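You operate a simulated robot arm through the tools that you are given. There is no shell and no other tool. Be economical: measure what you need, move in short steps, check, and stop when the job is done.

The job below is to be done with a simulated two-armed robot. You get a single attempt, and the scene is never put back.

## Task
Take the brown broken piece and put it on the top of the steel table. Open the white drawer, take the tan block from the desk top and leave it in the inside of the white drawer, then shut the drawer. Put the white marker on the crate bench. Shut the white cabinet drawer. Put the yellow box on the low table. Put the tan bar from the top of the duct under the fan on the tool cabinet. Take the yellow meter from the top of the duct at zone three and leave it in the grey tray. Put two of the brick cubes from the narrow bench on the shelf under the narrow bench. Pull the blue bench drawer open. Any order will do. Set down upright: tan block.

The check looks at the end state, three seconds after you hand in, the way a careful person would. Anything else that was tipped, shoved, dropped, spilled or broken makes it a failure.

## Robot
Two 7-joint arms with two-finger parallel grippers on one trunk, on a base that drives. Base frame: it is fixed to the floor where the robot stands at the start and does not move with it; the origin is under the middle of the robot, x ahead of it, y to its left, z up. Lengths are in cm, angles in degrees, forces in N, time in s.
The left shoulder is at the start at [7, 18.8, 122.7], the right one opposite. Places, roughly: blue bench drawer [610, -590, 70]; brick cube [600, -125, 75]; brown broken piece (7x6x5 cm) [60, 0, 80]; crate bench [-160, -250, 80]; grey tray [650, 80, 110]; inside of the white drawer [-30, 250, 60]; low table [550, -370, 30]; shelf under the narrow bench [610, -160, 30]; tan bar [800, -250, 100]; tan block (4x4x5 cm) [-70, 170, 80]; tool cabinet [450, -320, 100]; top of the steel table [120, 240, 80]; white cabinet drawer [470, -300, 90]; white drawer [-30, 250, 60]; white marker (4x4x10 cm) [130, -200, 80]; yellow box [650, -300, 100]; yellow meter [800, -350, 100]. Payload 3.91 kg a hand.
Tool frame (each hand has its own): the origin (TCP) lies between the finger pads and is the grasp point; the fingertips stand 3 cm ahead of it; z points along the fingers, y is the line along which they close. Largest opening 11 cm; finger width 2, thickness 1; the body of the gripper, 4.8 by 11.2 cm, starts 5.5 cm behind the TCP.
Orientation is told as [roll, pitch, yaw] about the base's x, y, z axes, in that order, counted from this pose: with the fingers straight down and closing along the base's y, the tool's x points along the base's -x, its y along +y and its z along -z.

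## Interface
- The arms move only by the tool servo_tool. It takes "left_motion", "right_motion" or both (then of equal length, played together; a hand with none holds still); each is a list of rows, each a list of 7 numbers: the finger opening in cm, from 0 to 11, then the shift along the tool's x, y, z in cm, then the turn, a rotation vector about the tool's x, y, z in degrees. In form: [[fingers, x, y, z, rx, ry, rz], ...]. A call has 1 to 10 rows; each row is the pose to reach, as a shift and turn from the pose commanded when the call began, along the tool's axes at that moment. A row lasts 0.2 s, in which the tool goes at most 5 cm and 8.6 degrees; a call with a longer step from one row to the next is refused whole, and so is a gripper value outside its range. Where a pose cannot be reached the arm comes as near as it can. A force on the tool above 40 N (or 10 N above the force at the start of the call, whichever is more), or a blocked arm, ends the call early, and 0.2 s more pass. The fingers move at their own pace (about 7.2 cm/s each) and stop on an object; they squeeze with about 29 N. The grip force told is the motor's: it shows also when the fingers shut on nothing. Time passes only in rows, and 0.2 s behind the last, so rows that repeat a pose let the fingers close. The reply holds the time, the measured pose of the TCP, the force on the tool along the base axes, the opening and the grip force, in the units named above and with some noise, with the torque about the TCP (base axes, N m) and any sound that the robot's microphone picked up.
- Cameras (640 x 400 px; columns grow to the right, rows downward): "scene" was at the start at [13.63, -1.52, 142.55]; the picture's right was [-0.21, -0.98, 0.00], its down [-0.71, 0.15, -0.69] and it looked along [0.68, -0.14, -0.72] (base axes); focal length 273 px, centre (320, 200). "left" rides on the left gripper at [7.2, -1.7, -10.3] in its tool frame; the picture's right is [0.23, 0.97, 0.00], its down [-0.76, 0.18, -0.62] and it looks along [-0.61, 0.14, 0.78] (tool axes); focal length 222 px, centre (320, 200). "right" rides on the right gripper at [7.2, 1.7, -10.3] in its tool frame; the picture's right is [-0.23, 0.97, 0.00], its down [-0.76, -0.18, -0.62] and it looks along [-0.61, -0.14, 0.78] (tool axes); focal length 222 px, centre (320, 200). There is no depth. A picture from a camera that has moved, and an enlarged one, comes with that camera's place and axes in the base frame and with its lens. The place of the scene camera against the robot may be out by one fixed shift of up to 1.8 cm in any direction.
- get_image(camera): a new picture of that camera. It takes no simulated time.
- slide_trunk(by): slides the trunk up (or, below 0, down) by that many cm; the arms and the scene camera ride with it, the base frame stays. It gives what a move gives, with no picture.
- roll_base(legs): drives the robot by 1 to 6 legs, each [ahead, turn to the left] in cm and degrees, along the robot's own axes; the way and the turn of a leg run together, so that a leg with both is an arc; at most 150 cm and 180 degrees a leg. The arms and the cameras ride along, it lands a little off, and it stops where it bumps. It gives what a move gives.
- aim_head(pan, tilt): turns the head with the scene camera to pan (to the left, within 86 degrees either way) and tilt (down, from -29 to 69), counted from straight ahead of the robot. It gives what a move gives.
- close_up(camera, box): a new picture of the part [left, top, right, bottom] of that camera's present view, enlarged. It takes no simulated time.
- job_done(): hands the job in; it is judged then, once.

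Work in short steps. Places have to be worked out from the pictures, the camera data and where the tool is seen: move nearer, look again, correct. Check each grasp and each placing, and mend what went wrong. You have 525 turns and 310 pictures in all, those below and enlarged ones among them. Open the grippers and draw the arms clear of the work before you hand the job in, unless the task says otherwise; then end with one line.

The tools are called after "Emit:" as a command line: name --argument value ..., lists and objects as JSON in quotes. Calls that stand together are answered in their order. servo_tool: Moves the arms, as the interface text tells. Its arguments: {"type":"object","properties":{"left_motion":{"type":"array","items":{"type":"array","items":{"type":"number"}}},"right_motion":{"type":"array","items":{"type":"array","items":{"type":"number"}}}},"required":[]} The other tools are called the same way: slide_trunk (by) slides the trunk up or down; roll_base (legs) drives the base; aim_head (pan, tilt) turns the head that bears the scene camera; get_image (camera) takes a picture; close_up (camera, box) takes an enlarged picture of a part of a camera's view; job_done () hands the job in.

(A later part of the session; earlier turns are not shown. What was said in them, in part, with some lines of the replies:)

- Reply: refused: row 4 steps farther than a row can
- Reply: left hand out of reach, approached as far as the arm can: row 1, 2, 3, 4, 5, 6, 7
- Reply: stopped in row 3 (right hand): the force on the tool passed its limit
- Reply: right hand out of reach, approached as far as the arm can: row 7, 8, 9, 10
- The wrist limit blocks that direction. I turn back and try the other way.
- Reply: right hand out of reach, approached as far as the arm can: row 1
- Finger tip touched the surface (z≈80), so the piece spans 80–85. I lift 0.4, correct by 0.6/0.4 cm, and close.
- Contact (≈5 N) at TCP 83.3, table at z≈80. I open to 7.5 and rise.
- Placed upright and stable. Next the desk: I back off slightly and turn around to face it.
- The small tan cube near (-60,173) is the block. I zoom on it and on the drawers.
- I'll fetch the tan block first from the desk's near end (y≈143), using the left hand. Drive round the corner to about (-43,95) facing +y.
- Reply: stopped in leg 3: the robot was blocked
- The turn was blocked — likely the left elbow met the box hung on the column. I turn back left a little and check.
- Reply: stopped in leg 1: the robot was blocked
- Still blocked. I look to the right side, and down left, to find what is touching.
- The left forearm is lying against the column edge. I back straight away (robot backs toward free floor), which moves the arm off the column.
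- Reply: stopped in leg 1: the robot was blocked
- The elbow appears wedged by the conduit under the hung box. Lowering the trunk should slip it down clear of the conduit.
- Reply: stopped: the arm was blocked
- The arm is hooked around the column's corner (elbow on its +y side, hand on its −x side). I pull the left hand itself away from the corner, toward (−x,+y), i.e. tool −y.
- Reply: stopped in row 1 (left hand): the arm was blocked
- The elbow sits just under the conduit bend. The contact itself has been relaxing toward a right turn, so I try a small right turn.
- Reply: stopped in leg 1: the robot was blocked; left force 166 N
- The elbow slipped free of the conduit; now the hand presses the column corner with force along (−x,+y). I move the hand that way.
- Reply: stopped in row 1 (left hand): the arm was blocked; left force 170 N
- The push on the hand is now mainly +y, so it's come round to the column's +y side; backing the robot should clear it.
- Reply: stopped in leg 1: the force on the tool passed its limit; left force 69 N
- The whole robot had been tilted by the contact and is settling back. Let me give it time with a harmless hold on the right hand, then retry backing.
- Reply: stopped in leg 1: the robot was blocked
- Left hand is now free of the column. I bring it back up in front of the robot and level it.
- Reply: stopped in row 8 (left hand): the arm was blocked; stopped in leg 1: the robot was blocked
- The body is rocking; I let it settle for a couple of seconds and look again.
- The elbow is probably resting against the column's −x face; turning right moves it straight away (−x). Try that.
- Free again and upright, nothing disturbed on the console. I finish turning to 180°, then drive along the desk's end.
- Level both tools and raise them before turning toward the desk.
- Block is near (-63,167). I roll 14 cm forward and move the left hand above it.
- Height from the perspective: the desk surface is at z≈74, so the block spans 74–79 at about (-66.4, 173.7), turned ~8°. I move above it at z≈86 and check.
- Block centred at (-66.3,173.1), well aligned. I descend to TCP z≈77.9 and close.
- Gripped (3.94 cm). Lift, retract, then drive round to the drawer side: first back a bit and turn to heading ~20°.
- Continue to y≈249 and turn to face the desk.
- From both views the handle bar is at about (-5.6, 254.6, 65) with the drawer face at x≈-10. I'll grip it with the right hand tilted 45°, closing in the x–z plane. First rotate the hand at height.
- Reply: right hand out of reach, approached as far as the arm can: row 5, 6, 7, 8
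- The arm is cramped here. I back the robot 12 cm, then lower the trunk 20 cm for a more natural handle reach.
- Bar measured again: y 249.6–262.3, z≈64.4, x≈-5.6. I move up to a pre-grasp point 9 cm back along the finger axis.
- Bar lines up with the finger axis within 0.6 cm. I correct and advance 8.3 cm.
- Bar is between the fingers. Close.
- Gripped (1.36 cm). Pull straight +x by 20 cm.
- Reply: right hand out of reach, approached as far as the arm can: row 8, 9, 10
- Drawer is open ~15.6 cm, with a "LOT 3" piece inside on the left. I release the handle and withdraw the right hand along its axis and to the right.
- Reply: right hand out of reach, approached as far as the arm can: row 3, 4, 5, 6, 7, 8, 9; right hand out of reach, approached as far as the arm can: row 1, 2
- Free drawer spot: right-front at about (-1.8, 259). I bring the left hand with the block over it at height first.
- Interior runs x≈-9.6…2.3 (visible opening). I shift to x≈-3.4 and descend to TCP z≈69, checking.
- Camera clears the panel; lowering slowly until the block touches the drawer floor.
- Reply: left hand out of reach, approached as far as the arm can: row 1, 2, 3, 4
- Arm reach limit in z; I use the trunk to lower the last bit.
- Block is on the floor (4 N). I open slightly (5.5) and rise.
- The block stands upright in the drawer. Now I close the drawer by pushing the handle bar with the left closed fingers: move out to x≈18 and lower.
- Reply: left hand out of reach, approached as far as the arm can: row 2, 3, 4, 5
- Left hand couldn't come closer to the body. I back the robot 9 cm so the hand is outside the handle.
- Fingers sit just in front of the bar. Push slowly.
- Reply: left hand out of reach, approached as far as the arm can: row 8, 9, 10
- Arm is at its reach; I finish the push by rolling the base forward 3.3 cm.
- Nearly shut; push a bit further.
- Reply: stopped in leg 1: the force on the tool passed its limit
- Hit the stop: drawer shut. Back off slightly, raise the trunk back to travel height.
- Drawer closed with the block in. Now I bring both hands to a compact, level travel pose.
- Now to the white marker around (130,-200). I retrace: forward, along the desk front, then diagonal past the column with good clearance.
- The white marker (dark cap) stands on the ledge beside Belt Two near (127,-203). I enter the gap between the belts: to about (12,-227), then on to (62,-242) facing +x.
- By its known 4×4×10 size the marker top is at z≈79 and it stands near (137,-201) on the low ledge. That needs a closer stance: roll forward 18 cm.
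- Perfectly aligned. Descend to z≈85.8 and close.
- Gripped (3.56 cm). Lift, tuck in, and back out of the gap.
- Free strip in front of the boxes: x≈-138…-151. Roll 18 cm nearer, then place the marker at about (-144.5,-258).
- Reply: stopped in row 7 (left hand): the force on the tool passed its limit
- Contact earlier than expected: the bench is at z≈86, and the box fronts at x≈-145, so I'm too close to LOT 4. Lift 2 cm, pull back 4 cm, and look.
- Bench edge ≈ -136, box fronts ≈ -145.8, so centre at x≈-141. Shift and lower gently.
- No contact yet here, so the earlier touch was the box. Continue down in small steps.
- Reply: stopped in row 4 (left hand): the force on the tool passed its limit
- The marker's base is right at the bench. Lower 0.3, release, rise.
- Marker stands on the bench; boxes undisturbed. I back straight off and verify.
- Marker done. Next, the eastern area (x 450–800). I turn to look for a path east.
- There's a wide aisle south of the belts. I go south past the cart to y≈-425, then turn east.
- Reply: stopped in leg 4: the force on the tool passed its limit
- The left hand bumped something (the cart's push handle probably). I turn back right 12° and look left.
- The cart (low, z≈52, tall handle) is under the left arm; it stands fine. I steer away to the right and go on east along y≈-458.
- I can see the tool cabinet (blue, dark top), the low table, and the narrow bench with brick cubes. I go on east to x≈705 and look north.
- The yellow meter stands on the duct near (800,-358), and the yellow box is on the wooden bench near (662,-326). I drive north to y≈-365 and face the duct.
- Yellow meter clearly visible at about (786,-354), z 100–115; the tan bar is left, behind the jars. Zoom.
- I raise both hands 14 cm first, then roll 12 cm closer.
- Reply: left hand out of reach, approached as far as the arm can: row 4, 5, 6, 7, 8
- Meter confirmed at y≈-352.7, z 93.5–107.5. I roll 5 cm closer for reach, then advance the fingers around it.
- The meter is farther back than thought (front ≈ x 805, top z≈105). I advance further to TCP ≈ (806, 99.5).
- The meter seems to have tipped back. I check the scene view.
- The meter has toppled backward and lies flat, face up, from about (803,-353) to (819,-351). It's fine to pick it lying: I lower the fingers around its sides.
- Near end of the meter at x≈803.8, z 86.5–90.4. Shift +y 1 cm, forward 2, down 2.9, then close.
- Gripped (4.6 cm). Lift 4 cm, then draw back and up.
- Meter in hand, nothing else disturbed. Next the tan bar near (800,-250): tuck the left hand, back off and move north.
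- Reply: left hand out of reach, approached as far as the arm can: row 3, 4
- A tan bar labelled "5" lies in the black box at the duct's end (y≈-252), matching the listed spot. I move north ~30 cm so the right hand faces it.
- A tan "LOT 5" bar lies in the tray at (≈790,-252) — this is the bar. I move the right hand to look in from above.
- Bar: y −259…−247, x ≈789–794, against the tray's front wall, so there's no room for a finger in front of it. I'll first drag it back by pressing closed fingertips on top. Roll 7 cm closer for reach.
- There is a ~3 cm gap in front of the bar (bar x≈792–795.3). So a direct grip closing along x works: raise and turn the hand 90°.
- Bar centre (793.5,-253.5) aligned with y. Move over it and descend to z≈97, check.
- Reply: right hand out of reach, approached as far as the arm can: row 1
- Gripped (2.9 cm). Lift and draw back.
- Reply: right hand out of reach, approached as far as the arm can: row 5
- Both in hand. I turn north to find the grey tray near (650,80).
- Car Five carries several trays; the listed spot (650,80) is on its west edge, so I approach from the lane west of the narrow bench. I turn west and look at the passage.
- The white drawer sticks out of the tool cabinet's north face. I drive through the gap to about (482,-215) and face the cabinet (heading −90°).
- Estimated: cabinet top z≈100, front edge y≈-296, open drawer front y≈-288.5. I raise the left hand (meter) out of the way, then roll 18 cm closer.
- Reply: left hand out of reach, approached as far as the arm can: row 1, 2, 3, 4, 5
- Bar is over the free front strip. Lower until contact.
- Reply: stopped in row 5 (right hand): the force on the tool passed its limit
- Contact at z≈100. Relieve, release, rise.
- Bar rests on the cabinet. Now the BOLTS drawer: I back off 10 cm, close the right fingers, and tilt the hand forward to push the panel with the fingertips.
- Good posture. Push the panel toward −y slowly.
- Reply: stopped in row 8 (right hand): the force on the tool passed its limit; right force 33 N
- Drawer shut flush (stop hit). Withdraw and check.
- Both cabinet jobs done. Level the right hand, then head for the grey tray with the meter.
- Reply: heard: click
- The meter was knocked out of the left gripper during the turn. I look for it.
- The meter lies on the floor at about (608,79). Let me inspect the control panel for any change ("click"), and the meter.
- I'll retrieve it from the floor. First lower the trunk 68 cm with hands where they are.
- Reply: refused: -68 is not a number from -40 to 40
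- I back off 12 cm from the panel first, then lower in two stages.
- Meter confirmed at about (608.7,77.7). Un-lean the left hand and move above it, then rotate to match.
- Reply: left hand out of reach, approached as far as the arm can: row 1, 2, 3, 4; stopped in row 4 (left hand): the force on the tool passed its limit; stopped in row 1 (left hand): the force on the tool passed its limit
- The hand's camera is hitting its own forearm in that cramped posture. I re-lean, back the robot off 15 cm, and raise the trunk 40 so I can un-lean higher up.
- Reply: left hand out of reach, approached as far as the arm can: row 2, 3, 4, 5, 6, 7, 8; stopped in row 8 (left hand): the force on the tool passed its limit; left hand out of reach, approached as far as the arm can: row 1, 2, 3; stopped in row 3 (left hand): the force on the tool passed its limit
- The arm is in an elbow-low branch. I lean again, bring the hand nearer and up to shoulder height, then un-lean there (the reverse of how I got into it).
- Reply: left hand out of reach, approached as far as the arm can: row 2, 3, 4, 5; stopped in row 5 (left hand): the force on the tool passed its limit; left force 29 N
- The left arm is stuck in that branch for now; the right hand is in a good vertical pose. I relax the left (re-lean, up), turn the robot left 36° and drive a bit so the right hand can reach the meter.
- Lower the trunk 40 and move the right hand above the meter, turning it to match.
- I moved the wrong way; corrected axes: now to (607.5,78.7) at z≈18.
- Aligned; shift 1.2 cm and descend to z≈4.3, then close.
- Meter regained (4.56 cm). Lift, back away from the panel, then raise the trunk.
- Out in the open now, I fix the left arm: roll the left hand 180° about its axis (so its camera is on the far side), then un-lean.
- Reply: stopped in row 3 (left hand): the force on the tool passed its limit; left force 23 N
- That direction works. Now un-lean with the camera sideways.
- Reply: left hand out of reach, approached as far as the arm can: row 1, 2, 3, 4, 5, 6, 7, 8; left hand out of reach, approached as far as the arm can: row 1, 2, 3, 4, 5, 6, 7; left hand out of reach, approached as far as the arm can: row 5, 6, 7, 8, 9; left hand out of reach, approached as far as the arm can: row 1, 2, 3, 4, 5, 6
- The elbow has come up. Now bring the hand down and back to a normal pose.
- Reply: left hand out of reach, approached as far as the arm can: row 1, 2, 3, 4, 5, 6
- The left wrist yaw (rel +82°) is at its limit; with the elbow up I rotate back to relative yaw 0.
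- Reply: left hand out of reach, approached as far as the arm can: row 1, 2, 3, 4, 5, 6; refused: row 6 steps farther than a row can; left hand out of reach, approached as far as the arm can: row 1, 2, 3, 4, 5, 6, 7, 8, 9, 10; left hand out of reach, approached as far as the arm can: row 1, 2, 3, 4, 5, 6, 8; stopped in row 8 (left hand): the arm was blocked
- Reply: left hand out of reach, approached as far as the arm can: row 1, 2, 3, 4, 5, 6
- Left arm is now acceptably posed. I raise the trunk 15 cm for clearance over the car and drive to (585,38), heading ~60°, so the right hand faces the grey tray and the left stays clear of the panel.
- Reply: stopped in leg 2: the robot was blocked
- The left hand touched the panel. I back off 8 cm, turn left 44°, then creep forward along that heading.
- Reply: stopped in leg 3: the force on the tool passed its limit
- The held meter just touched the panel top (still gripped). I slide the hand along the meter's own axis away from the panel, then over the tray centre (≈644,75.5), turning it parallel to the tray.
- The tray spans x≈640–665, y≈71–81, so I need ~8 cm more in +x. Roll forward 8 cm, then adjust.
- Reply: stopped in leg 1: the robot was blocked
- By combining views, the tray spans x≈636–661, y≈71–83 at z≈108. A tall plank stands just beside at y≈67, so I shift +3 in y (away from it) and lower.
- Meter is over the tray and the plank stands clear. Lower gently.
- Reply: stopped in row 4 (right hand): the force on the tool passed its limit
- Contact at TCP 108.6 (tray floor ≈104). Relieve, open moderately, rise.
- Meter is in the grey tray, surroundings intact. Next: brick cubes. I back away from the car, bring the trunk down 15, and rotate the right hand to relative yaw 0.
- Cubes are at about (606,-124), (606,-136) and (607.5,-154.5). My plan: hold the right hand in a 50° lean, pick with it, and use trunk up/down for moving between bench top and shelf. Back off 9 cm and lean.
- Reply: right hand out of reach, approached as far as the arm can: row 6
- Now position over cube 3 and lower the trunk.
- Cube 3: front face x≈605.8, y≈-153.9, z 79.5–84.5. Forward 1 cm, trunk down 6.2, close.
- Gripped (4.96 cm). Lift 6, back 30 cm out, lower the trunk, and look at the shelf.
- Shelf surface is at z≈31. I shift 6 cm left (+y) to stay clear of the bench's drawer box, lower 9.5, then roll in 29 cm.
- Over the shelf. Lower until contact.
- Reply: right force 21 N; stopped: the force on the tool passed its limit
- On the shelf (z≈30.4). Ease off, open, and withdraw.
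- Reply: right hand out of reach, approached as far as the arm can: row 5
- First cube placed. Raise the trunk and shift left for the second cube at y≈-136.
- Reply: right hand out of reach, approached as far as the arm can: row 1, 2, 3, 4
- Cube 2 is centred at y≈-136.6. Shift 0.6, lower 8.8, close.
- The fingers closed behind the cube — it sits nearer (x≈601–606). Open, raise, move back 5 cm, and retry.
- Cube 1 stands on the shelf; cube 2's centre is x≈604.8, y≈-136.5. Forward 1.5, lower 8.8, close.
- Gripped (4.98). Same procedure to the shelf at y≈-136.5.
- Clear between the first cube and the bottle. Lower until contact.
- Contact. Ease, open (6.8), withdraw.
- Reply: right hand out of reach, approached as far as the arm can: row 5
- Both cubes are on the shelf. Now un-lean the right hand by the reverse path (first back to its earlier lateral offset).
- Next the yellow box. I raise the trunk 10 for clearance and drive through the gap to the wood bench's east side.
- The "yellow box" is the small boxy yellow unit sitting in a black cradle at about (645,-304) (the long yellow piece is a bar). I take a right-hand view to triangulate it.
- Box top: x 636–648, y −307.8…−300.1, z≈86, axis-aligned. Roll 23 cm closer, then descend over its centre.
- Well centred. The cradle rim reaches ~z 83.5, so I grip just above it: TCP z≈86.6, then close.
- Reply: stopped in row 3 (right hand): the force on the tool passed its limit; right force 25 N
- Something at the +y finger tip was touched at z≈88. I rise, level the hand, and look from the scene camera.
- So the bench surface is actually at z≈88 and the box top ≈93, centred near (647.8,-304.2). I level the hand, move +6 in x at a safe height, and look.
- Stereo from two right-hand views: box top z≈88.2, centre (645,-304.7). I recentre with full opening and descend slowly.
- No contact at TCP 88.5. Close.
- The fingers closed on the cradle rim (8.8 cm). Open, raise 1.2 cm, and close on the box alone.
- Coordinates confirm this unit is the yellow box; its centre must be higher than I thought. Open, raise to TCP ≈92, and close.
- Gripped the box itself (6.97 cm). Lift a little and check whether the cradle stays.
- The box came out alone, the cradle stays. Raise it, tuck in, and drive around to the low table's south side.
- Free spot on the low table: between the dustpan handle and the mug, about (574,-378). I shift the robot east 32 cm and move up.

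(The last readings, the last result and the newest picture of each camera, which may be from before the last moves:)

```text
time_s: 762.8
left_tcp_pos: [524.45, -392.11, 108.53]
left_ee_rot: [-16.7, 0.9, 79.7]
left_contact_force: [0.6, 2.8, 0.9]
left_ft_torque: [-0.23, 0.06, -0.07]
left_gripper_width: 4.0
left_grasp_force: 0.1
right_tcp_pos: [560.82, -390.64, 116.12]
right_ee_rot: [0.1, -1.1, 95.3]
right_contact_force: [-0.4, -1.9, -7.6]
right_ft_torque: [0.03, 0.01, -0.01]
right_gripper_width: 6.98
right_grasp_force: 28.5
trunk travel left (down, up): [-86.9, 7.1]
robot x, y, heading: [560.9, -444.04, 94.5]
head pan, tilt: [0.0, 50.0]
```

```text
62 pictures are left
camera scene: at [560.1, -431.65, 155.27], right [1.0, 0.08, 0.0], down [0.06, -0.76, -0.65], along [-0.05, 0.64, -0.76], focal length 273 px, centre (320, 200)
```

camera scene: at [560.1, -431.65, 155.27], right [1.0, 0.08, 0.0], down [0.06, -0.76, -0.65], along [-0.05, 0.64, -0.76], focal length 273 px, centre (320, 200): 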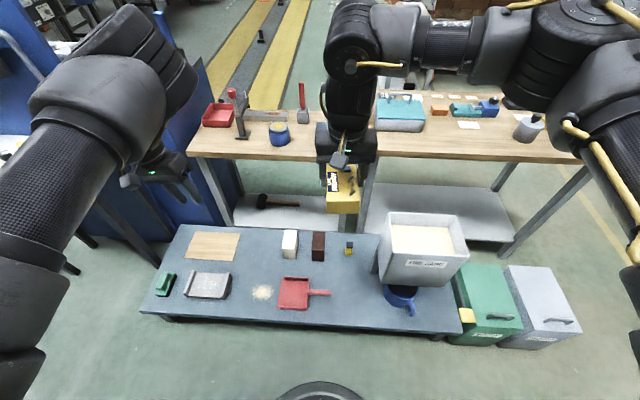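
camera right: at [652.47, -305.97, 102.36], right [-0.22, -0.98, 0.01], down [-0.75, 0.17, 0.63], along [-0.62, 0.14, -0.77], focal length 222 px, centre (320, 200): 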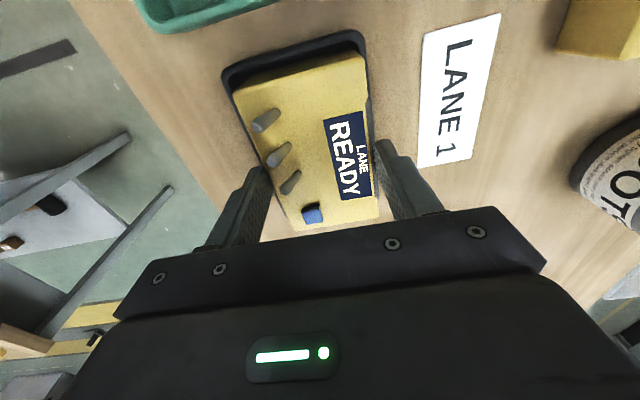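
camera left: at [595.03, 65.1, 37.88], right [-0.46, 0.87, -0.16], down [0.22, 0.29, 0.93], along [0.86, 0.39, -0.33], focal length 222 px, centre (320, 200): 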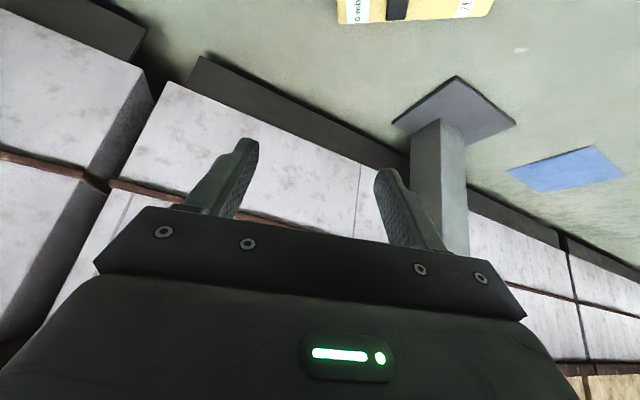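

Free spot seen at about (573,-374). Move the right hand over it, then lower the trunk 40 and look.

Emit:
servo_tool --right_motion '[[5, -3, -2.7, 0, 0, 0, 0], [5, -6, -5.4, 0, 0, 0, 0], [5, -9, -8, 0, 0, 0, 0], [5, -12, -10.7, 0, 0, 0, 0], [5, -14.4, -13.3, 0, 0, 0, 0]]'

Emit:
slide_trunk --by -40

Emit:
get_image --camera "scene"

Emit:
get_image --camera "right"

```text
time_s: 764.0
left_tcp_pos: [524.43, -391.55, 108.34]
left_ee_rot: [-16.7, 1.1, 79.6]
left_contact_force: [0.3, -0.2, 0.7]
left_ft_torque: [0.01, 0.03, 0.01]
left_gripper_width: 3.98
left_grasp_force: 0.0
right_tcp_pos: [572.55, -374.6, 116.08]
right_ee_rot: [0.2, -0.7, 95.3]
right_contact_force: [-0.2, 0.0, -7.2]
right_ft_torque: [-0.01, -0.01, -0.01]
right_gripper_width: 6.95
right_grasp_force: 27.9
trunk travel left (down, up): [-86.9, 7.1]
robot x, y, heading: [560.36, -443.7, 94.4]
head pan, tilt: [0.0, 50.0]
```

```text
time_s: 767.8
left_tcp_pos: [524.41, -391.66, 68.4]
left_ee_rot: [-16.7, 1.2, 79.7]
left_contact_force: [-0.1, 0.7, -0.2]
left_ft_torque: [-0.01, 0.01, 0.02]
left_gripper_width: 4.02
left_grasp_force: 0.0
right_tcp_pos: [572.49, -374.57, 76.1]
right_ee_rot: [0.2, -0.9, 95.3]
right_contact_force: [1.0, -0.8, -7.9]
right_ft_torque: [-0.05, 0.0, 0.03]
right_gripper_width: 6.98
right_grasp_force: 29.2
trunk travel left (down, up): [-46.9, 47.1]
robot x, y, heading: [560.47, -443.67, 94.4]
head pan, tilt: [0.0, 50.0]
```

```text
61 pictures are left
camera scene: at [560.08, -430.96, 115.2], right [1.0, 0.08, 0.0], down [0.06, -0.76, -0.64], along [-0.05, 0.64, -0.77], focal length 273 px, centre (320, 200)
```

scene: 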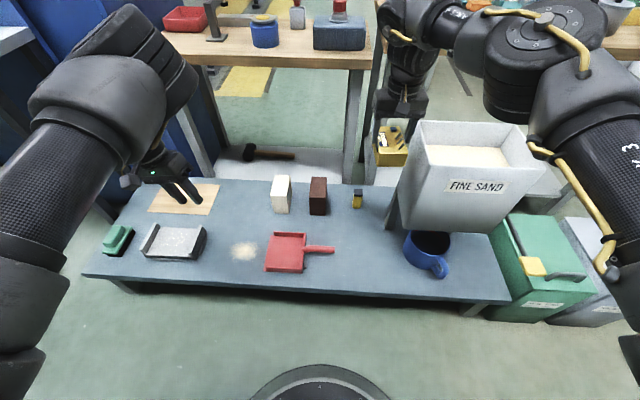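

```text
60 pictures are left
camera right: at [571.53, -381.95, 86.28], right [-0.99, 0.14, 0.01], down [0.11, 0.77, 0.63], along [0.08, 0.63, -0.77], focal length 222 px, centre (320, 200)
```

right: 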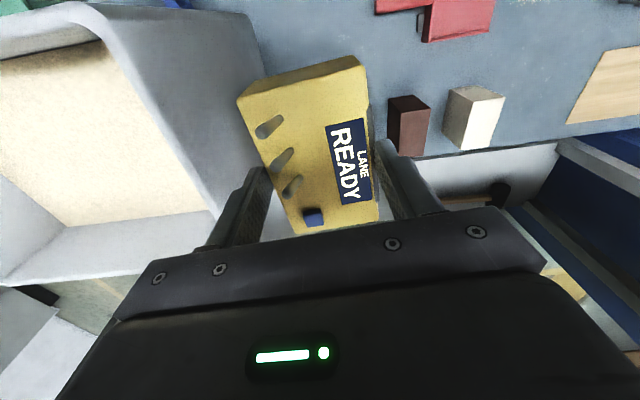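

Table top is about z≈22–28. I shift to (571,-380.5), clear of hopper and dustpan, lower the trunk 20 and the arm in steps.

Emit:
servo_tool --right_motion '[[5, 2, 0.7, 0, 0, 0, 0], [5, 4, 1.4, 0, 0, 0, 0], [5, 5.8, 2, 0, 0, 0, 0]]'

Emit:
slide_trunk --by -24

Emit:
get_image --camera "scene"

```text
time_s: 768.6
left_tcp_pos: [524.43, -391.62, 68.39]
left_ee_rot: [-16.6, 1.2, 79.6]
left_contact_force: [0.1, 0.4, 0.5]
left_ft_torque: [0.03, 0.03, 0.01]
left_gripper_width: 4.0
left_grasp_force: 0.0
right_tcp_pos: [570.95, -380.61, 75.96]
right_ee_rot: [0.2, -0.8, 95.2]
right_contact_force: [-0.1, -0.3, -7.4]
right_ft_torque: [0.01, -0.01, 0.01]
right_gripper_width: 6.98
right_grasp_force: 29.0
trunk travel left (down, up): [-46.9, 47.1]
robot x, y, heading: [560.55, -444.09, 94.5]
head pan, tilt: [0.0, 50.0]
```

```text
time_s: 771.1
left_tcp_pos: [524.41, -391.75, 44.28]
left_ee_rot: [-16.7, 1.2, 79.7]
left_contact_force: [0.4, 0.0, -0.1]
left_ft_torque: [-0.04, 0.0, 0.03]
left_gripper_width: 3.99
left_grasp_force: 0.0
right_tcp_pos: [570.88, -380.5, 52.07]
right_ee_rot: [0.2, -0.9, 95.3]
right_contact_force: [-0.3, 0.8, -7.8]
right_ft_torque: [-0.03, -0.02, 0.01]
right_gripper_width: 6.98
right_grasp_force: 28.9
trunk travel left (down, up): [-22.9, 71.1]
robot x, y, heading: [560.63, -443.92, 94.5]
head pan, tilt: [0.0, 50.0]
```

```text
59 pictures are left
camera scene: at [560.08, -430.99, 91.21], right [1.0, 0.08, 0.0], down [0.06, -0.76, -0.64], along [-0.05, 0.64, -0.77], focal length 273 px, centre (320, 200)
```

scene: 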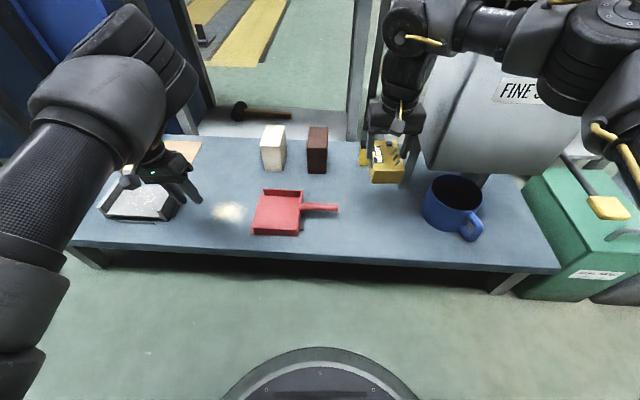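

Emit:
servo_tool --right_motion '[[5, 0, 0, 2, 0, 0, 0], [5, 0, 0, 4, 0, 0, 0], [5, 0, 0, 6, 0, 0, 0], [5, 0, 0, 8, 0, 0, 0], [5, 0, 0, 10, 0, 0, 0]]'

Emit:
get_image --camera "scene"

```text
time_s: 772.3
left_tcp_pos: [524.32, -391.6, 44.38]
left_ee_rot: [-16.7, 1.2, 79.7]
left_contact_force: [-0.7, -0.6, -0.2]
left_ft_torque: [-0.02, -0.01, 0.02]
left_gripper_width: 4.01
left_grasp_force: 0.0
right_tcp_pos: [570.66, -380.33, 41.85]
right_ee_rot: [0.2, -0.7, 95.1]
right_contact_force: [-0.8, -0.6, -7.5]
right_ft_torque: [-0.02, -0.01, 0.02]
right_gripper_width: 6.98
right_grasp_force: 28.8
trunk travel left (down, up): [-22.9, 71.1]
robot x, y, heading: [560.26, -443.87, 94.6]
head pan, tilt: [0.0, 50.0]
```

```text
58 pictures are left
camera scene: at [560.08, -430.96, 91.2], right [1.0, 0.08, 0.0], down [0.06, -0.76, -0.64], along [-0.05, 0.64, -0.77], focal length 273 px, centre (320, 200)
```

scene: 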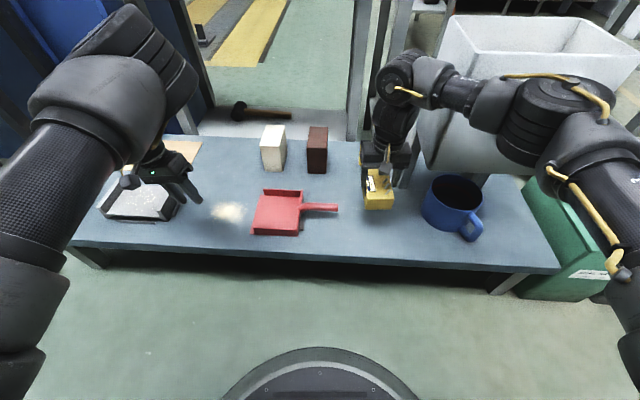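

Emit:
servo_tool --right_motion '[[5, 0, 0, 1, 0, 0, 0], [5, 0, 0, 2, 0, 0, 0], [5, 0, 0, 3, 0, 0, 0], [5, 0, 0, 4, 0, 0, 0], [5, 0, 0, 5, 0, 0, 0]]'

Emit:
servo_tool --right_motion '[[5, 0, 0, 0.8, 0, 0, 0], [5, 0, 0, 1.6, 0, 0, 0], [5, 0, 0, 2.4, 0, 0, 0], [5, 0, 0, 3.2, 0, 0, 0]]'

```text
time_s: 773.5
left_tcp_pos: [524.32, -392.01, 44.4]
left_ee_rot: [-16.8, 1.0, 79.7]
left_contact_force: [-0.2, -0.1, -0.7]
left_ft_torque: [0.02, 0.01, -0.01]
left_gripper_width: 4.0
left_grasp_force: 0.1
right_tcp_pos: [570.64, -380.38, 37.27]
right_ee_rot: [-0.1, -0.9, 95.5]
right_contact_force: [0.0, 1.3, -7.7]
right_ft_torque: [-0.03, 0.0, 0.0]
right_gripper_width: 6.98
right_grasp_force: 28.6
trunk travel left (down, up): [-22.9, 71.1]
robot x, y, heading: [560.26, -444.06, 94.5]
head pan, tilt: [0.0, 50.0]
```

```text
time_s: 774.5
left_tcp_pos: [524.36, -391.87, 44.62]
left_ee_rot: [-16.9, 0.8, 79.6]
left_contact_force: [0.2, 0.2, 0.5]
left_ft_torque: [0.03, 0.02, 0.01]
left_gripper_width: 4.0
left_grasp_force: 0.0
right_tcp_pos: [570.54, -380.45, 34.38]
right_ee_rot: [-0.1, -1.1, 95.4]
right_contact_force: [-0.6, -0.4, -8.2]
right_ft_torque: [-0.02, -0.01, -0.01]
right_gripper_width: 6.97
right_grasp_force: 29.3
trunk travel left (down, up): [-22.9, 71.1]
robot x, y, heading: [560.51, -443.85, 94.3]
head pan, tilt: [0.0, 50.0]
```

Emit:
servo_tool --right_motion '[[5, 0, 0, 0.8, 0, 0, 0], [5, 0, 0, 1.6, 0, 0, 0], [5, 0, 0, 2.4, 0, 0, 0], [5, 0, 0, 3.2, 0, 0, 0]]'

Emit:
close_up --camera "scene" --box '[320, 60, 640, 260]'

```text
time_s: 775.5
left_tcp_pos: [524.29, -391.92, 44.62]
left_ee_rot: [-16.9, 0.8, 79.7]
left_contact_force: [-0.4, 0.2, 0.8]
left_ft_torque: [0.03, 0.03, 0.02]
left_gripper_width: 3.99
left_grasp_force: 0.0
right_tcp_pos: [570.55, -380.31, 31.15]
right_ee_rot: [0.0, -1.4, 95.2]
right_contact_force: [-1.7, 0.4, 21.0]
right_ft_torque: [0.04, 0.06, -0.02]
right_gripper_width: 6.95
right_grasp_force: 28.7
trunk travel left (down, up): [-22.9, 71.1]
robot x, y, heading: [560.44, -444.02, 94.6]
head pan, tilt: [0.0, 50.0]
```

```text
2.00 times, centred on (480, 160) of scene
camera zoom: at [559.76, -431.53, 91.29], right [1.0, 0.08, 0.0], down [0.06, -0.76, -0.65], along [-0.05, 0.65, -0.76], focal length 546 px, centre (0, 280)
```

zoom: 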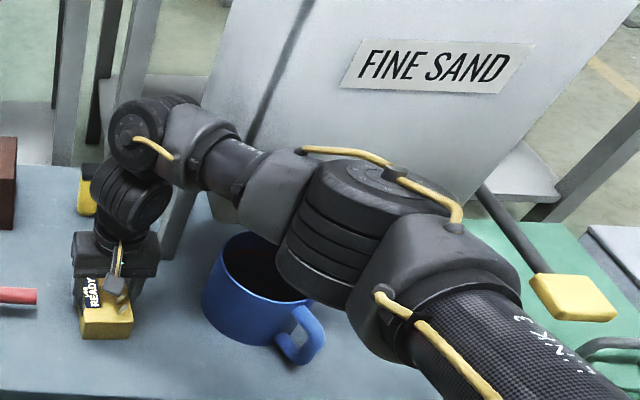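

Contact (21 N) – box is on the table. The elbow is close to the mug, so I release and go straight up.

Emit:
servo_tool --right_motion '[[5, 0, 0, -0.4, 0, 0, 0], [8.5, 0, 0, -0.4, 0, 0, 0], [8.5, 0, 0, -0.4, 0, 0, 0], [8.5, 0, 0, -1.5, 0, 0, 0], [8.5, 0, 0, -4, 0, 0, 0], [8.5, 0, 0, -7, 0, 0, 0], [8.5, 0, 0, -10, 0, 0, 0], [8.5, 0, 0, -13, 0, 0, 0], [8.5, 0, 0, -16, 0, 0, 0]]'

Emit:
slide_trunk --by 40

Emit:
get_image --camera "scene"

```text
time_s: 777.5
left_tcp_pos: [524.33, -391.69, 44.35]
left_ee_rot: [-16.7, 1.1, 79.9]
left_contact_force: [-1.3, -0.4, 0.1]
left_ft_torque: [-0.01, 0.01, 0.0]
left_gripper_width: 4.02
left_grasp_force: 0.1
right_tcp_pos: [570.82, -380.53, 47.06]
right_ee_rot: [0.1, -0.9, 95.1]
right_contact_force: [0.5, 1.2, 0.5]
right_ft_torque: [-0.02, 0.01, -0.02]
right_gripper_width: 8.48
right_grasp_force: 0.1
trunk travel left (down, up): [-22.9, 71.1]
robot x, y, heading: [560.34, -443.79, 94.6]
head pan, tilt: [0.0, 50.0]
```

```text
time_s: 781.4
left_tcp_pos: [524.37, -391.62, 84.39]
left_ee_rot: [-16.7, 1.2, 79.8]
left_contact_force: [0.4, -0.2, 0.7]
left_ft_torque: [-0.01, 0.01, -0.01]
left_gripper_width: 4.01
left_grasp_force: 0.0
right_tcp_pos: [570.78, -380.47, 86.99]
right_ee_rot: [0.1, -0.8, 95.3]
right_contact_force: [0.6, -0.4, -0.1]
right_ft_torque: [0.03, 0.03, -0.01]
right_gripper_width: 8.48
right_grasp_force: 0.0
trunk travel left (down, up): [-62.9, 31.1]
robot x, y, heading: [560.32, -443.94, 94.3]
head pan, tilt: [0.0, 50.0]
```

```text
56 pictures are left
camera scene: at [559.98, -431.03, 131.2], right [1.0, 0.08, 0.0], down [0.06, -0.76, -0.64], along [-0.05, 0.64, -0.77], focal length 273 px, centre (320, 200)
```

scene: 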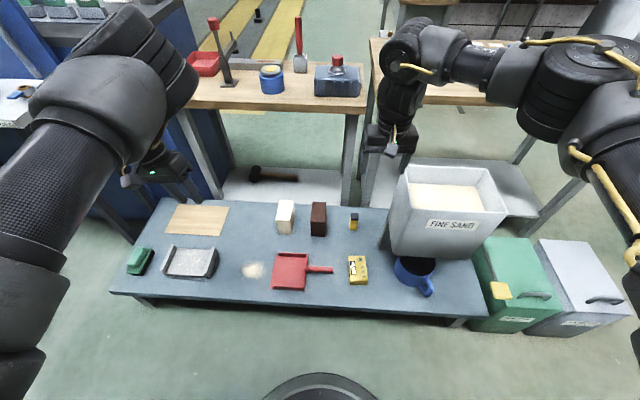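

Yellow box is on the low table and everything else stands. Last: the blue bench drawer near (610,-590). I back off and turn to face south.

Emit:
roll_base --legs '[[-14, 0], [0, -175]]'

Emit:
aim_head --pan 0 --tilt 30

Emit:
get_image --camera "scene"

```text
time_s: 789.8
left_tcp_pos: [603.41, -505.06, 84.33]
left_ee_rot: [-16.7, 1.3, -93.3]
left_contact_force: [0.2, -0.7, 0.5]
left_ft_torque: [0.01, -0.01, 0.01]
left_gripper_width: 4.0
left_grasp_force: 0.1
right_tcp_pos: [558.69, -521.72, 86.95]
right_ee_rot: [0.1, -0.7, -77.8]
right_contact_force: [0.7, 0.4, 0.7]
right_ft_torque: [0.0, -0.04, -0.01]
right_gripper_width: 8.53
right_grasp_force: 0.1
trunk travel left (down, up): [-62.9, 31.1]
robot x, y, heading: [560.82, -457.61, -78.3]
head pan, tilt: [0.0, 50.0]
```

```text
time_s: 790.6
left_tcp_pos: [603.44, -505.03, 84.46]
left_ee_rot: [-16.7, 1.3, -93.2]
left_contact_force: [-0.4, -0.1, -0.3]
left_ft_torque: [0.03, 0.02, 0.0]
left_gripper_width: 3.98
left_grasp_force: 0.0
right_tcp_pos: [558.66, -521.71, 86.97]
right_ee_rot: [0.0, -0.9, -77.8]
right_contact_force: [0.3, -0.2, -0.1]
right_ft_torque: [0.02, -0.02, 0.0]
right_gripper_width: 8.51
right_grasp_force: 0.1
trunk travel left (down, up): [-62.9, 31.1]
robot x, y, heading: [560.54, -457.71, -78.8]
head pan, tilt: [0.0, 30.0]
```

```text
55 pictures are left
camera scene: at [564.62, -471.23, 134.15], right [-0.98, -0.2, 0.0], down [-0.1, 0.49, -0.87], along [0.17, -0.85, -0.5], focal length 273 px, centre (320, 200)
```

scene: 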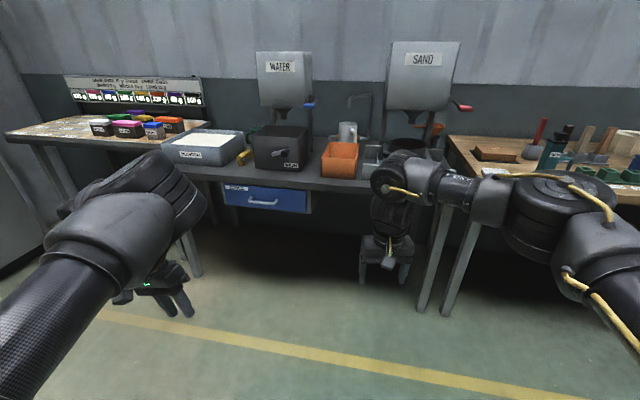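

The blue drawer's handle is near (612.5,-575,70). Before approaching I try to draw the left hand outward/back so it stays clear of the bench.

Emit:
servo_tool --left_motion '[[4, 2, 3, -1, 0, 0, 0], [4, 4, 6, -2, 0, 0, 0], [4, 6, 9, -3, 0, 0, 0], [4, 9, 12, -4, 0, 0, 0], [4, 12, 15, -5, 0, 0, 0], [4, 15, 18, -6, 0, 0, 0], [4, 18, 20, -7, 0, 0, 0]]' --right_motion '[[8, 0, 0, 0, 0, 0, -8.5], [8, 0, 0, 0, 0, 0, -17], [8, 0, 0, 0, 0, 0, -25.5], [8, 0, 0, 0, 0, 0, -34], [6, 0, 0, 0, 0, 0, -42.5], [5, 0, 0, 0, 0, 0, -51], [4, 0, 0, 0, 0, 0, -59.5]]'

Emit:
servo_tool --right_motion '[[4, 0, 0, 0, 0, 0, -8.5], [4, 0, 0, 0, 0, 0, -17], [3.4, 0, 0, 0, 0, 0, -25.5], [3.4, 0, 0, 0, 0, 0, -29.5]]'

```text
time_s: 792.2
left_tcp_pos: [631.26, -494.52, 85.52]
left_ee_rot: [-17.0, 1.6, -93.2]
left_contact_force: [1.6, 1.8, -0.5]
left_ft_torque: [-0.18, 0.18, 0.04]
left_gripper_width: 4.0
left_grasp_force: 0.0
left hand out of reach, approached as far as the arm can: row 1, 2, 3, 4, 5, 6, 7
right_tcp_pos: [558.66, -521.68, 86.73]
right_ee_rot: [-0.5, -0.4, -18.3]
right_contact_force: [0.2, -1.0, 0.6]
right_ft_torque: [0.01, 0.01, 0.0]
right_gripper_width: 4.0
right_grasp_force: 0.1
trunk travel left (down, up): [-62.9, 31.1]
robot x, y, heading: [561.12, -457.98, -78.6]
head pan, tilt: [0.0, 30.0]
```

```text
time_s: 793.2
left_tcp_pos: [631.16, -494.59, 85.76]
left_ee_rot: [-16.7, 1.6, -93.3]
left_contact_force: [-0.3, -0.1, 0.6]
left_ft_torque: [-0.04, -0.08, 0.01]
left_gripper_width: 4.0
left_grasp_force: 0.1
right_tcp_pos: [558.34, -521.82, 86.93]
right_ee_rot: [-0.8, -0.3, 11.3]
right_contact_force: [-0.8, -0.1, 0.2]
right_ft_torque: [0.03, -0.03, 0.03]
right_gripper_width: 3.37
right_grasp_force: 0.0
trunk travel left (down, up): [-62.9, 31.1]
robot x, y, heading: [561.37, -457.58, -78.5]
head pan, tilt: [0.0, 30.0]
```

Left is farther out now. Drive to about (616,-512) and face −90°.

Emit:
roll_base --legs '[[0, 33], [77, 0], [0, -45]]'

Emit:
aim_head --pan 0 --tilt 45

Emit:
get_image --camera "scene"

```text
time_s: 800.8
left_tcp_pos: [680.22, -561.03, 85.52]
left_ee_rot: [-17.1, 1.4, -101.1]
left_contact_force: [-1.2, 0.0, 1.5]
left_ft_torque: [-0.01, 0.01, -0.04]
left_gripper_width: 3.99
left_grasp_force: 0.0
right_tcp_pos: [606.47, -577.88, 87.25]
right_ee_rot: [-1.6, -2.0, 5.3]
right_contact_force: [0.5, 0.3, 1.2]
right_ft_torque: [0.04, 0.01, -0.01]
right_gripper_width: 3.42
right_grasp_force: 0.0
trunk travel left (down, up): [-62.9, 31.1]
robot x, y, heading: [615.62, -514.64, -86.6]
head pan, tilt: [0.0, 30.0]
stopped in leg 3: the force on the tool passed its limit (the readings are from after the stop); the commanded pose is now the measured one
```

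```text
time_s: 801.6
left_tcp_pos: [680.17, -560.87, 85.72]
left_ee_rot: [-16.9, 1.2, -101.2]
left_contact_force: [-0.8, -1.0, -0.1]
left_ft_torque: [0.02, 0.0, -0.02]
left_gripper_width: 3.99
left_grasp_force: 0.0
right_tcp_pos: [606.28, -577.69, 87.39]
right_ee_rot: [-1.6, -1.9, 5.2]
right_contact_force: [1.5, 0.0, -0.4]
right_ft_torque: [-0.01, 0.07, 0.09]
right_gripper_width: 3.4
right_grasp_force: 0.1
trunk travel left (down, up): [-62.9, 31.1]
robot x, y, heading: [615.57, -514.15, -86.3]
head pan, tilt: [0.0, 45.0]
```

```text
54 pictures are left
camera scene: at [617.27, -527.58, 131.91], right [-1.0, -0.06, 0.0], down [-0.04, 0.71, -0.71], along [0.04, -0.71, -0.71], focal length 273 px, centre (320, 200)
```

scene: 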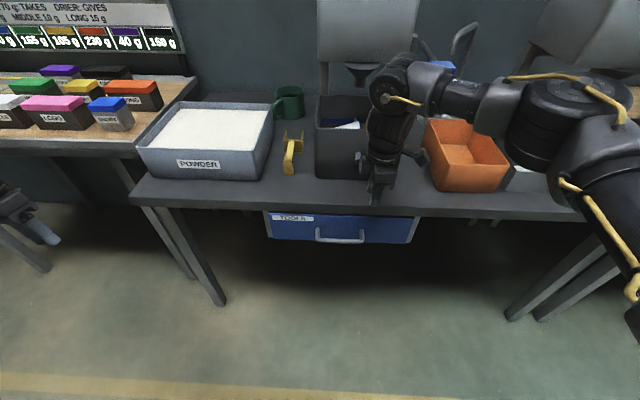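

The right hand (63 cm ahead) touched the black bin on the bench. I back straight off 20 cm and check.

Emit:
roll_base --legs '[[-20, 0]]'

Emit:
get_image --camera "scene"

```text
time_s: 803.2
left_tcp_pos: [679.08, -540.57, 85.64]
left_ee_rot: [-16.9, 1.3, -101.1]
left_contact_force: [-0.9, -0.5, -0.2]
left_ft_torque: [-0.02, -0.04, 0.01]
left_gripper_width: 3.99
left_grasp_force: 0.1
right_tcp_pos: [605.22, -557.52, 87.39]
right_ee_rot: [-1.7, -1.9, 5.5]
right_contact_force: [-0.6, 0.4, 0.3]
right_ft_torque: [-0.04, -0.01, 0.0]
right_gripper_width: 3.4
right_grasp_force: 0.1
trunk travel left (down, up): [-62.9, 31.1]
robot x, y, heading: [614.64, -494.45, -86.2]
head pan, tilt: [0.0, 45.0]
```

```text
53 pictures are left
camera scene: at [616.0, -507.37, 131.91], right [-1.0, -0.07, 0.0], down [-0.05, 0.71, -0.71], along [0.05, -0.71, -0.71], focal length 273 px, centre (320, 200)
```

scene: 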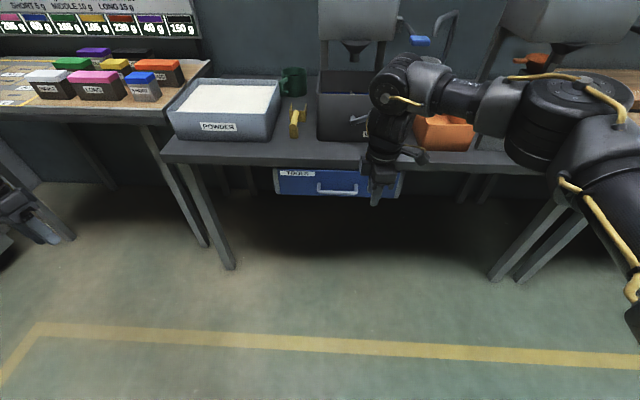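

All fine there. Handle bar triangulates to about (614.4,-579.5,65.8); bench edge y≈-583, z≈76. I pull the right hand back 8 cm, correct the heading and move to about (619,-518).

Emit:
servo_tool --right_motion '[[3.4, 0, 3, 0, 1, 1, 0], [3.4, 0, 6, 0, 1.6, 1.8, 0], [3.4, 0, 8.5, 0, 1.6, 1.8, 0]]'

Emit:
roll_base --legs '[[0, 6], [24, 0], [0, -10]]'

Emit:
servo_tool --right_motion '[[3.4, 0, 0, 2, 7.5, 0, 0], [3.4, 0, 0, 4, 15, 0, 0], [3.4, 0, 0, 7, 22.5, 0, 0], [3.4, 0, 0, 10, 30, 0, 0], [3.4, 0, 0, 12, 37.5, 0, 0], [3.4, 0, 0, 14, 45, 0, 0], [3.4, 0, 0, 14, 45, 0, 0]]'

Emit:
get_image --camera "right"

Emit:
get_image --camera "scene"

```text
time_s: 804.0
left_tcp_pos: [679.08, -540.5, 85.67]
left_ee_rot: [-16.9, 1.3, -101.2]
left_contact_force: [-0.4, -0.5, -0.1]
left_ft_torque: [-0.01, 0.01, -0.01]
left_gripper_width: 4.01
left_grasp_force: 0.0
right_tcp_pos: [604.56, -549.08, 87.02]
right_ee_rot: [-3.2, -0.1, 5.2]
right_contact_force: [-0.3, -0.3, 0.1]
right_ft_torque: [0.01, 0.02, -0.03]
right_gripper_width: 3.38
right_grasp_force: 0.0
trunk travel left (down, up): [-62.9, 31.1]
robot x, y, heading: [614.27, -494.3, -86.1]
head pan, tilt: [0.0, 45.0]
```

```text
time_s: 807.0
left_tcp_pos: [679.75, -568.56, 85.72]
left_ee_rot: [-16.9, 1.4, -105.0]
left_contact_force: [-0.1, 0.5, 0.7]
left_ft_torque: [0.03, 0.0, -0.02]
left_gripper_width: 3.98
left_grasp_force: 0.0
right_tcp_pos: [604.88, -572.14, 86.9]
right_ee_rot: [-3.2, -0.2, 1.5]
right_contact_force: [-0.8, -0.6, 0.1]
right_ft_torque: [0.01, 0.01, 0.04]
right_gripper_width: 3.39
right_grasp_force: 0.0
trunk travel left (down, up): [-62.9, 31.1]
robot x, y, heading: [618.38, -517.98, -90.4]
head pan, tilt: [0.0, 45.0]
```

```text
time_s: 808.6
left_tcp_pos: [679.9, -568.49, 85.7]
left_ee_rot: [-16.9, 1.3, -105.0]
left_contact_force: [0.7, 0.1, 0.2]
left_ft_torque: [0.01, 0.01, 0.02]
left_gripper_width: 4.02
left_grasp_force: 0.1
right_tcp_pos: [605.0, -572.82, 73.19]
right_ee_rot: [-48.3, 0.0, 1.4]
right_contact_force: [0.7, 0.5, 0.6]
right_ft_torque: [-0.01, 0.03, 0.01]
right_gripper_width: 3.39
right_grasp_force: 0.1
trunk travel left (down, up): [-62.9, 31.1]
robot x, y, heading: [618.35, -518.03, -89.9]
head pan, tilt: [0.0, 45.0]
```

```text
52 pictures are left
camera right: at [597.54, -564.08, 78.75], right [0.21, 0.65, -0.73], down [0.75, 0.37, 0.55], along [0.62, -0.66, -0.41], focal length 222 px, centre (320, 200)
```

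right: 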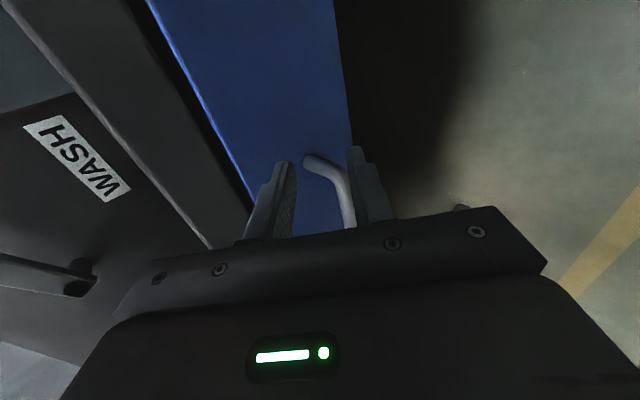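

```text
51 pictures are left
camera scene: at [619.24, -531.1, 131.9], right [-1.0, 0.0, 0.0], down [0.0, 0.71, -0.71], along [0.0, -0.71, -0.71], focal length 273 px, centre (320, 200)
```

scene: 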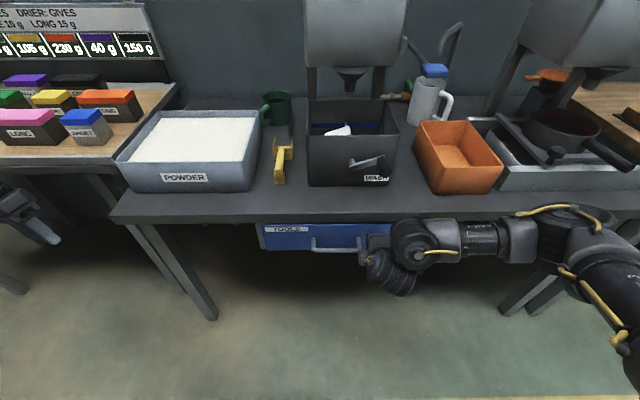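

Hand needs +9.4 cm in x to centre on the handle. Move and look.

Emit:
servo_tool --right_motion '[[3.4, -3, 0, -0.5, 0, 0, 0], [3.4, -6, 0, -0.5, 0, 0, 0], [3.4, -9.4, 0, -0.5, 0, 0, 0], [3.4, -9.4, 0, -0.5, 0, 0, 0]]'

Emit:
get_image --camera "right"

```text
time_s: 809.6
left_tcp_pos: [679.77, -568.49, 85.73]
left_ee_rot: [-16.9, 1.3, -105.0]
left_contact_force: [0.1, 0.3, -1.1]
left_ft_torque: [-0.03, 0.0, 0.0]
left_gripper_width: 4.0
left_grasp_force: 0.0
right_tcp_pos: [614.4, -572.15, 73.35]
right_ee_rot: [-48.2, 0.0, 1.4]
right_contact_force: [0.8, 0.6, -1.1]
right_ft_torque: [-0.01, -0.01, 0.01]
right_gripper_width: 3.4
right_grasp_force: 0.2
trunk travel left (down, up): [-62.9, 31.1]
robot x, y, heading: [618.5, -517.92, -90.4]
head pan, tilt: [0.0, 45.0]
```

```text
50 pictures are left
camera right: at [606.97, -563.27, 78.87], right [0.21, 0.65, -0.73], down [0.75, 0.37, 0.55], along [0.62, -0.66, -0.41], focal length 222 px, centre (320, 200)
```

right: 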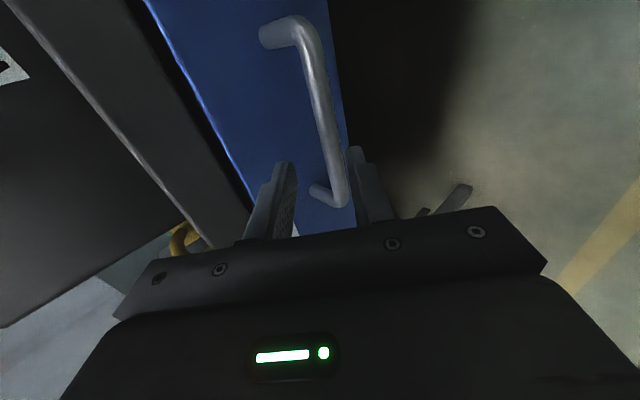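

Handle solved: bar at y≈-576.0, z≈69.0, x 607.6–620.3. Shift 0.7 in tool y and advance 4.8 cm, then close.

Emit:
servo_tool --right_motion '[[3.4, 0, 0.7, 1, 0, 0, 0], [3.4, 0, 0.7, 2.5, 0, 0, 0], [3.4, 0, 0.7, 4, 0, 0, 0], [3.4, 0, 0.7, 4.8, 0, 0, 0], [3.4, 0, 0.7, 4.8, 0, 0, 0]]'

Emit:
get_image --camera "right"

```text
time_s: 810.8
left_tcp_pos: [679.75, -568.46, 85.61]
left_ee_rot: [-16.9, 1.3, -105.0]
left_contact_force: [0.1, -0.2, 0.8]
left_ft_torque: [0.0, -0.01, 0.0]
left_gripper_width: 3.98
left_grasp_force: 0.0
right_tcp_pos: [614.41, -575.36, 69.6]
right_ee_rot: [-48.2, -0.2, 1.5]
right_contact_force: [-0.3, 0.3, 0.3]
right_ft_torque: [0.01, 0.01, -0.01]
right_gripper_width: 3.4
right_grasp_force: 0.1
trunk travel left (down, up): [-62.9, 31.1]
robot x, y, heading: [618.27, -517.95, -90.0]
head pan, tilt: [0.0, 45.0]
```

```text
49 pictures are left
camera right: at [606.98, -566.56, 75.2], right [0.21, 0.65, -0.73], down [0.75, 0.37, 0.55], along [0.62, -0.66, -0.41], focal length 222 px, centre (320, 200)
```

right: 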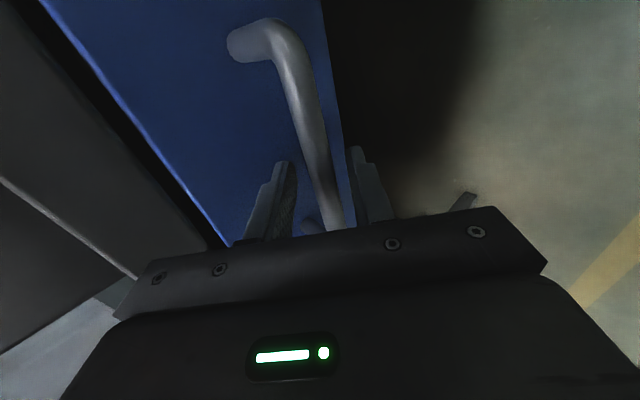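

Bar is between the fingers. Close and check.

Emit:
servo_tool --right_motion '[[1.5, 0, 0, 0, 0, 0, 0], [0, 0, 0, 0, 0, 0, 0], [0, 0, 0, 0, 0, 0, 0], [0, 0, 0, 0, 0, 0, 0]]'

```text
time_s: 811.8
left_tcp_pos: [679.87, -568.47, 85.71]
left_ee_rot: [-16.9, 1.3, -105.0]
left_contact_force: [0.7, -0.1, 0.4]
left_ft_torque: [0.02, 0.0, 0.0]
left_gripper_width: 3.99
left_grasp_force: 0.1
right_tcp_pos: [614.45, -575.21, 69.47]
right_ee_rot: [-48.0, -0.1, 1.6]
right_contact_force: [0.4, 15.9, -18.7]
right_ft_torque: [0.04, 0.08, -0.26]
right_gripper_width: 1.34
right_grasp_force: 45.0
trunk travel left (down, up): [-62.9, 31.1]
robot x, y, heading: [618.38, -517.98, -90.2]
head pan, tilt: [0.0, 45.0]
```

Gripped (1.34 cm). I pull by rolling the base straight back 20 cm.

Emit:
roll_base --legs '[[-20, 0]]'

Emit:
get_image --camera "scene"

```text
time_s: 813.4
left_tcp_pos: [679.98, -548.32, 85.78]
left_ee_rot: [-16.7, 1.4, -104.6]
left_contact_force: [0.3, -0.4, 0.4]
left_ft_torque: [-0.01, -0.01, 0.01]
left_gripper_width: 4.03
left_grasp_force: 0.0
right_tcp_pos: [614.31, -555.57, 69.51]
right_ee_rot: [-48.2, -0.2, 1.7]
right_contact_force: [-26.8, -0.8, -18.0]
right_ft_torque: [0.03, 0.06, -0.25]
right_gripper_width: 1.4
right_grasp_force: 44.9
trunk travel left (down, up): [-62.9, 31.1]
robot x, y, heading: [618.61, -497.85, -89.8]
head pan, tilt: [0.0, 45.0]
```

```text
48 pictures are left
camera scene: at [618.87, -511.29, 131.89], right [-1.0, 0.0, 0.0], down [0.0, 0.71, -0.71], along [0.0, -0.71, -0.71], focal length 273 px, centre (320, 200)
```

scene: 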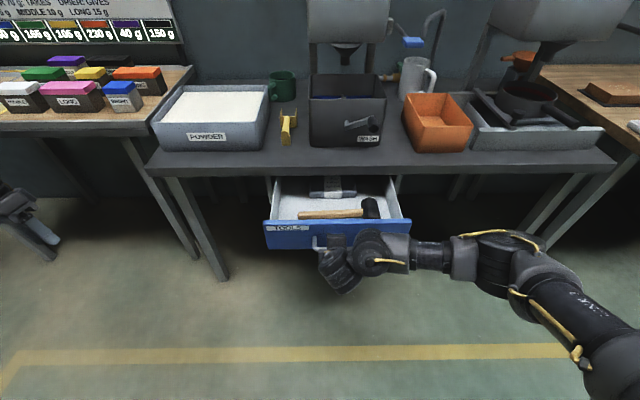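

Drawer is open ~20 cm. Release and withdraw along the finger axis.

Emit:
servo_tool --right_motion '[[4, 0, 0, 0, 0, 0, 0], [4, 0, 0, 0, 0, 0, 0], [4, 0, 0, 0, 0, 0, 0], [4, 0, 0, -1, 0, 0, 0], [4, 0, 0, -2, 0, 0, 0], [4, 0, 0, -3.5, 0, 0, 0], [4, 0, 0, -5, 0, 0, 0], [4, 0, 0, -6.5, 0, 0, 0]]'

Emit:
get_image --camera "right"

```text
time_s: 815.2
left_tcp_pos: [680.16, -548.17, 85.7]
left_ee_rot: [-16.9, 1.2, -104.6]
left_contact_force: [0.2, 0.1, -0.8]
left_ft_torque: [-0.01, 0.0, 0.01]
left_gripper_width: 3.98
left_grasp_force: 0.0
right_tcp_pos: [614.36, -550.59, 73.96]
right_ee_rot: [-48.3, 0.0, 1.6]
right_contact_force: [0.4, -0.1, 0.4]
right_ft_torque: [0.05, -0.01, 0.02]
right_gripper_width: 4.0
right_grasp_force: 0.0
trunk travel left (down, up): [-62.9, 31.1]
robot x, y, heading: [618.37, -498.37, -89.8]
head pan, tilt: [0.0, 45.0]
```

```text
47 pictures are left
camera right: at [606.97, -541.8, 79.58], right [0.21, 0.65, -0.73], down [0.75, 0.37, 0.55], along [0.63, -0.66, -0.41], focal length 222 px, centre (320, 200)
```

right: 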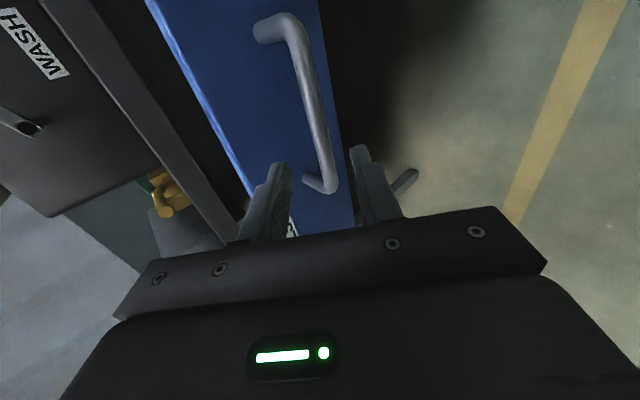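

Clear of the handle. Back off 25 cm and verify the drawer stays open.

Emit:
roll_base --legs '[[-25, 0]]'

Emit:
servo_tool --right_motion '[[6, 0, 0, -2, -8, 0, 0], [8, 0, 0, -4, -16, 0, 0], [8, 0, 0, -6, -24, 0, 0], [8, 0, 0, -8, -32, 0, 0], [8, 0, 0, -10, -40, 0, 0], [8, 0, 0, -12, -48, 0, 0]]' --left_motion '[[6, 0, 0, 0, 0, 0, 0], [8, 0, 0, 0, 0, 0, 0], [8, 0, 0, 0, 0, 0, 0], [8, 0, 0, 0, 0, 0, 0], [8, 0, 0, 0, 0, 0, 0], [8, 0, 0, 0, 0, 0, 0]]'

Emit:
get_image --camera "scene"

```text
time_s: 817.0
left_tcp_pos: [680.16, -523.65, 85.65]
left_ee_rot: [-16.9, 1.3, -104.5]
left_contact_force: [1.0, 0.2, 0.6]
left_ft_torque: [-0.04, 0.05, 0.01]
left_gripper_width: 4.0
left_grasp_force: 0.0
right_tcp_pos: [614.52, -526.13, 74.07]
right_ee_rot: [-48.2, 0.0, 1.6]
right_contact_force: [-0.4, 0.3, 0.9]
right_ft_torque: [0.03, 0.02, 0.01]
right_gripper_width: 3.99
right_grasp_force: 0.0
trunk travel left (down, up): [-62.9, 31.1]
robot x, y, heading: [618.57, -474.15, -89.8]
head pan, tilt: [0.0, 45.0]
```

```text
time_s: 818.5
left_tcp_pos: [680.05, -523.76, 85.78]
left_ee_rot: [-16.9, 1.2, -104.6]
left_contact_force: [-0.2, -0.2, -0.1]
left_ft_torque: [0.0, 0.0, 0.01]
left_gripper_width: 8.02
left_grasp_force: 0.1
right_tcp_pos: [614.85, -521.31, 68.61]
right_ee_rot: [-0.2, 3.0, 0.8]
right_contact_force: [1.0, 0.2, 0.8]
right_ft_torque: [-0.02, -0.01, 0.03]
right_gripper_width: 7.99
right_grasp_force: 0.2
right hand out of reach, approached as far as the arm can: row 4, 5, 6
trunk travel left (down, up): [-62.9, 31.1]
robot x, y, heading: [618.29, -473.58, -89.7]
head pan, tilt: [0.0, 45.0]
stopped in row 6 (right hand): the arm was blocked; the commanded pose is now the measured one
```

```text
46 pictures are left
camera scene: at [619.11, -486.54, 131.93], right [-1.0, 0.0, 0.0], down [0.0, 0.71, -0.71], along [0.0, -0.71, -0.71], focal length 273 px, centre (320, 200)
```

scene: 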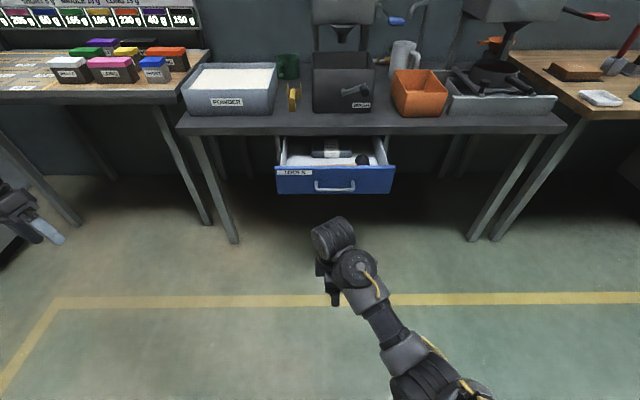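

The blue drawer stands open, both grippers are open and the arms are clear of the work. All the jobs are done, so I hand in.

Emit:
job_done

```text
The job is handed in.
```

All the jobs are done and handed in. On the way I dropped the yellow meter at the car control panel near (617,100) and heard a click, so a switch or the dog lever there may have moved; I also tipped the meter over on the duct before picking it up, and my left hand bumped the wheeled cart near (30,-385).
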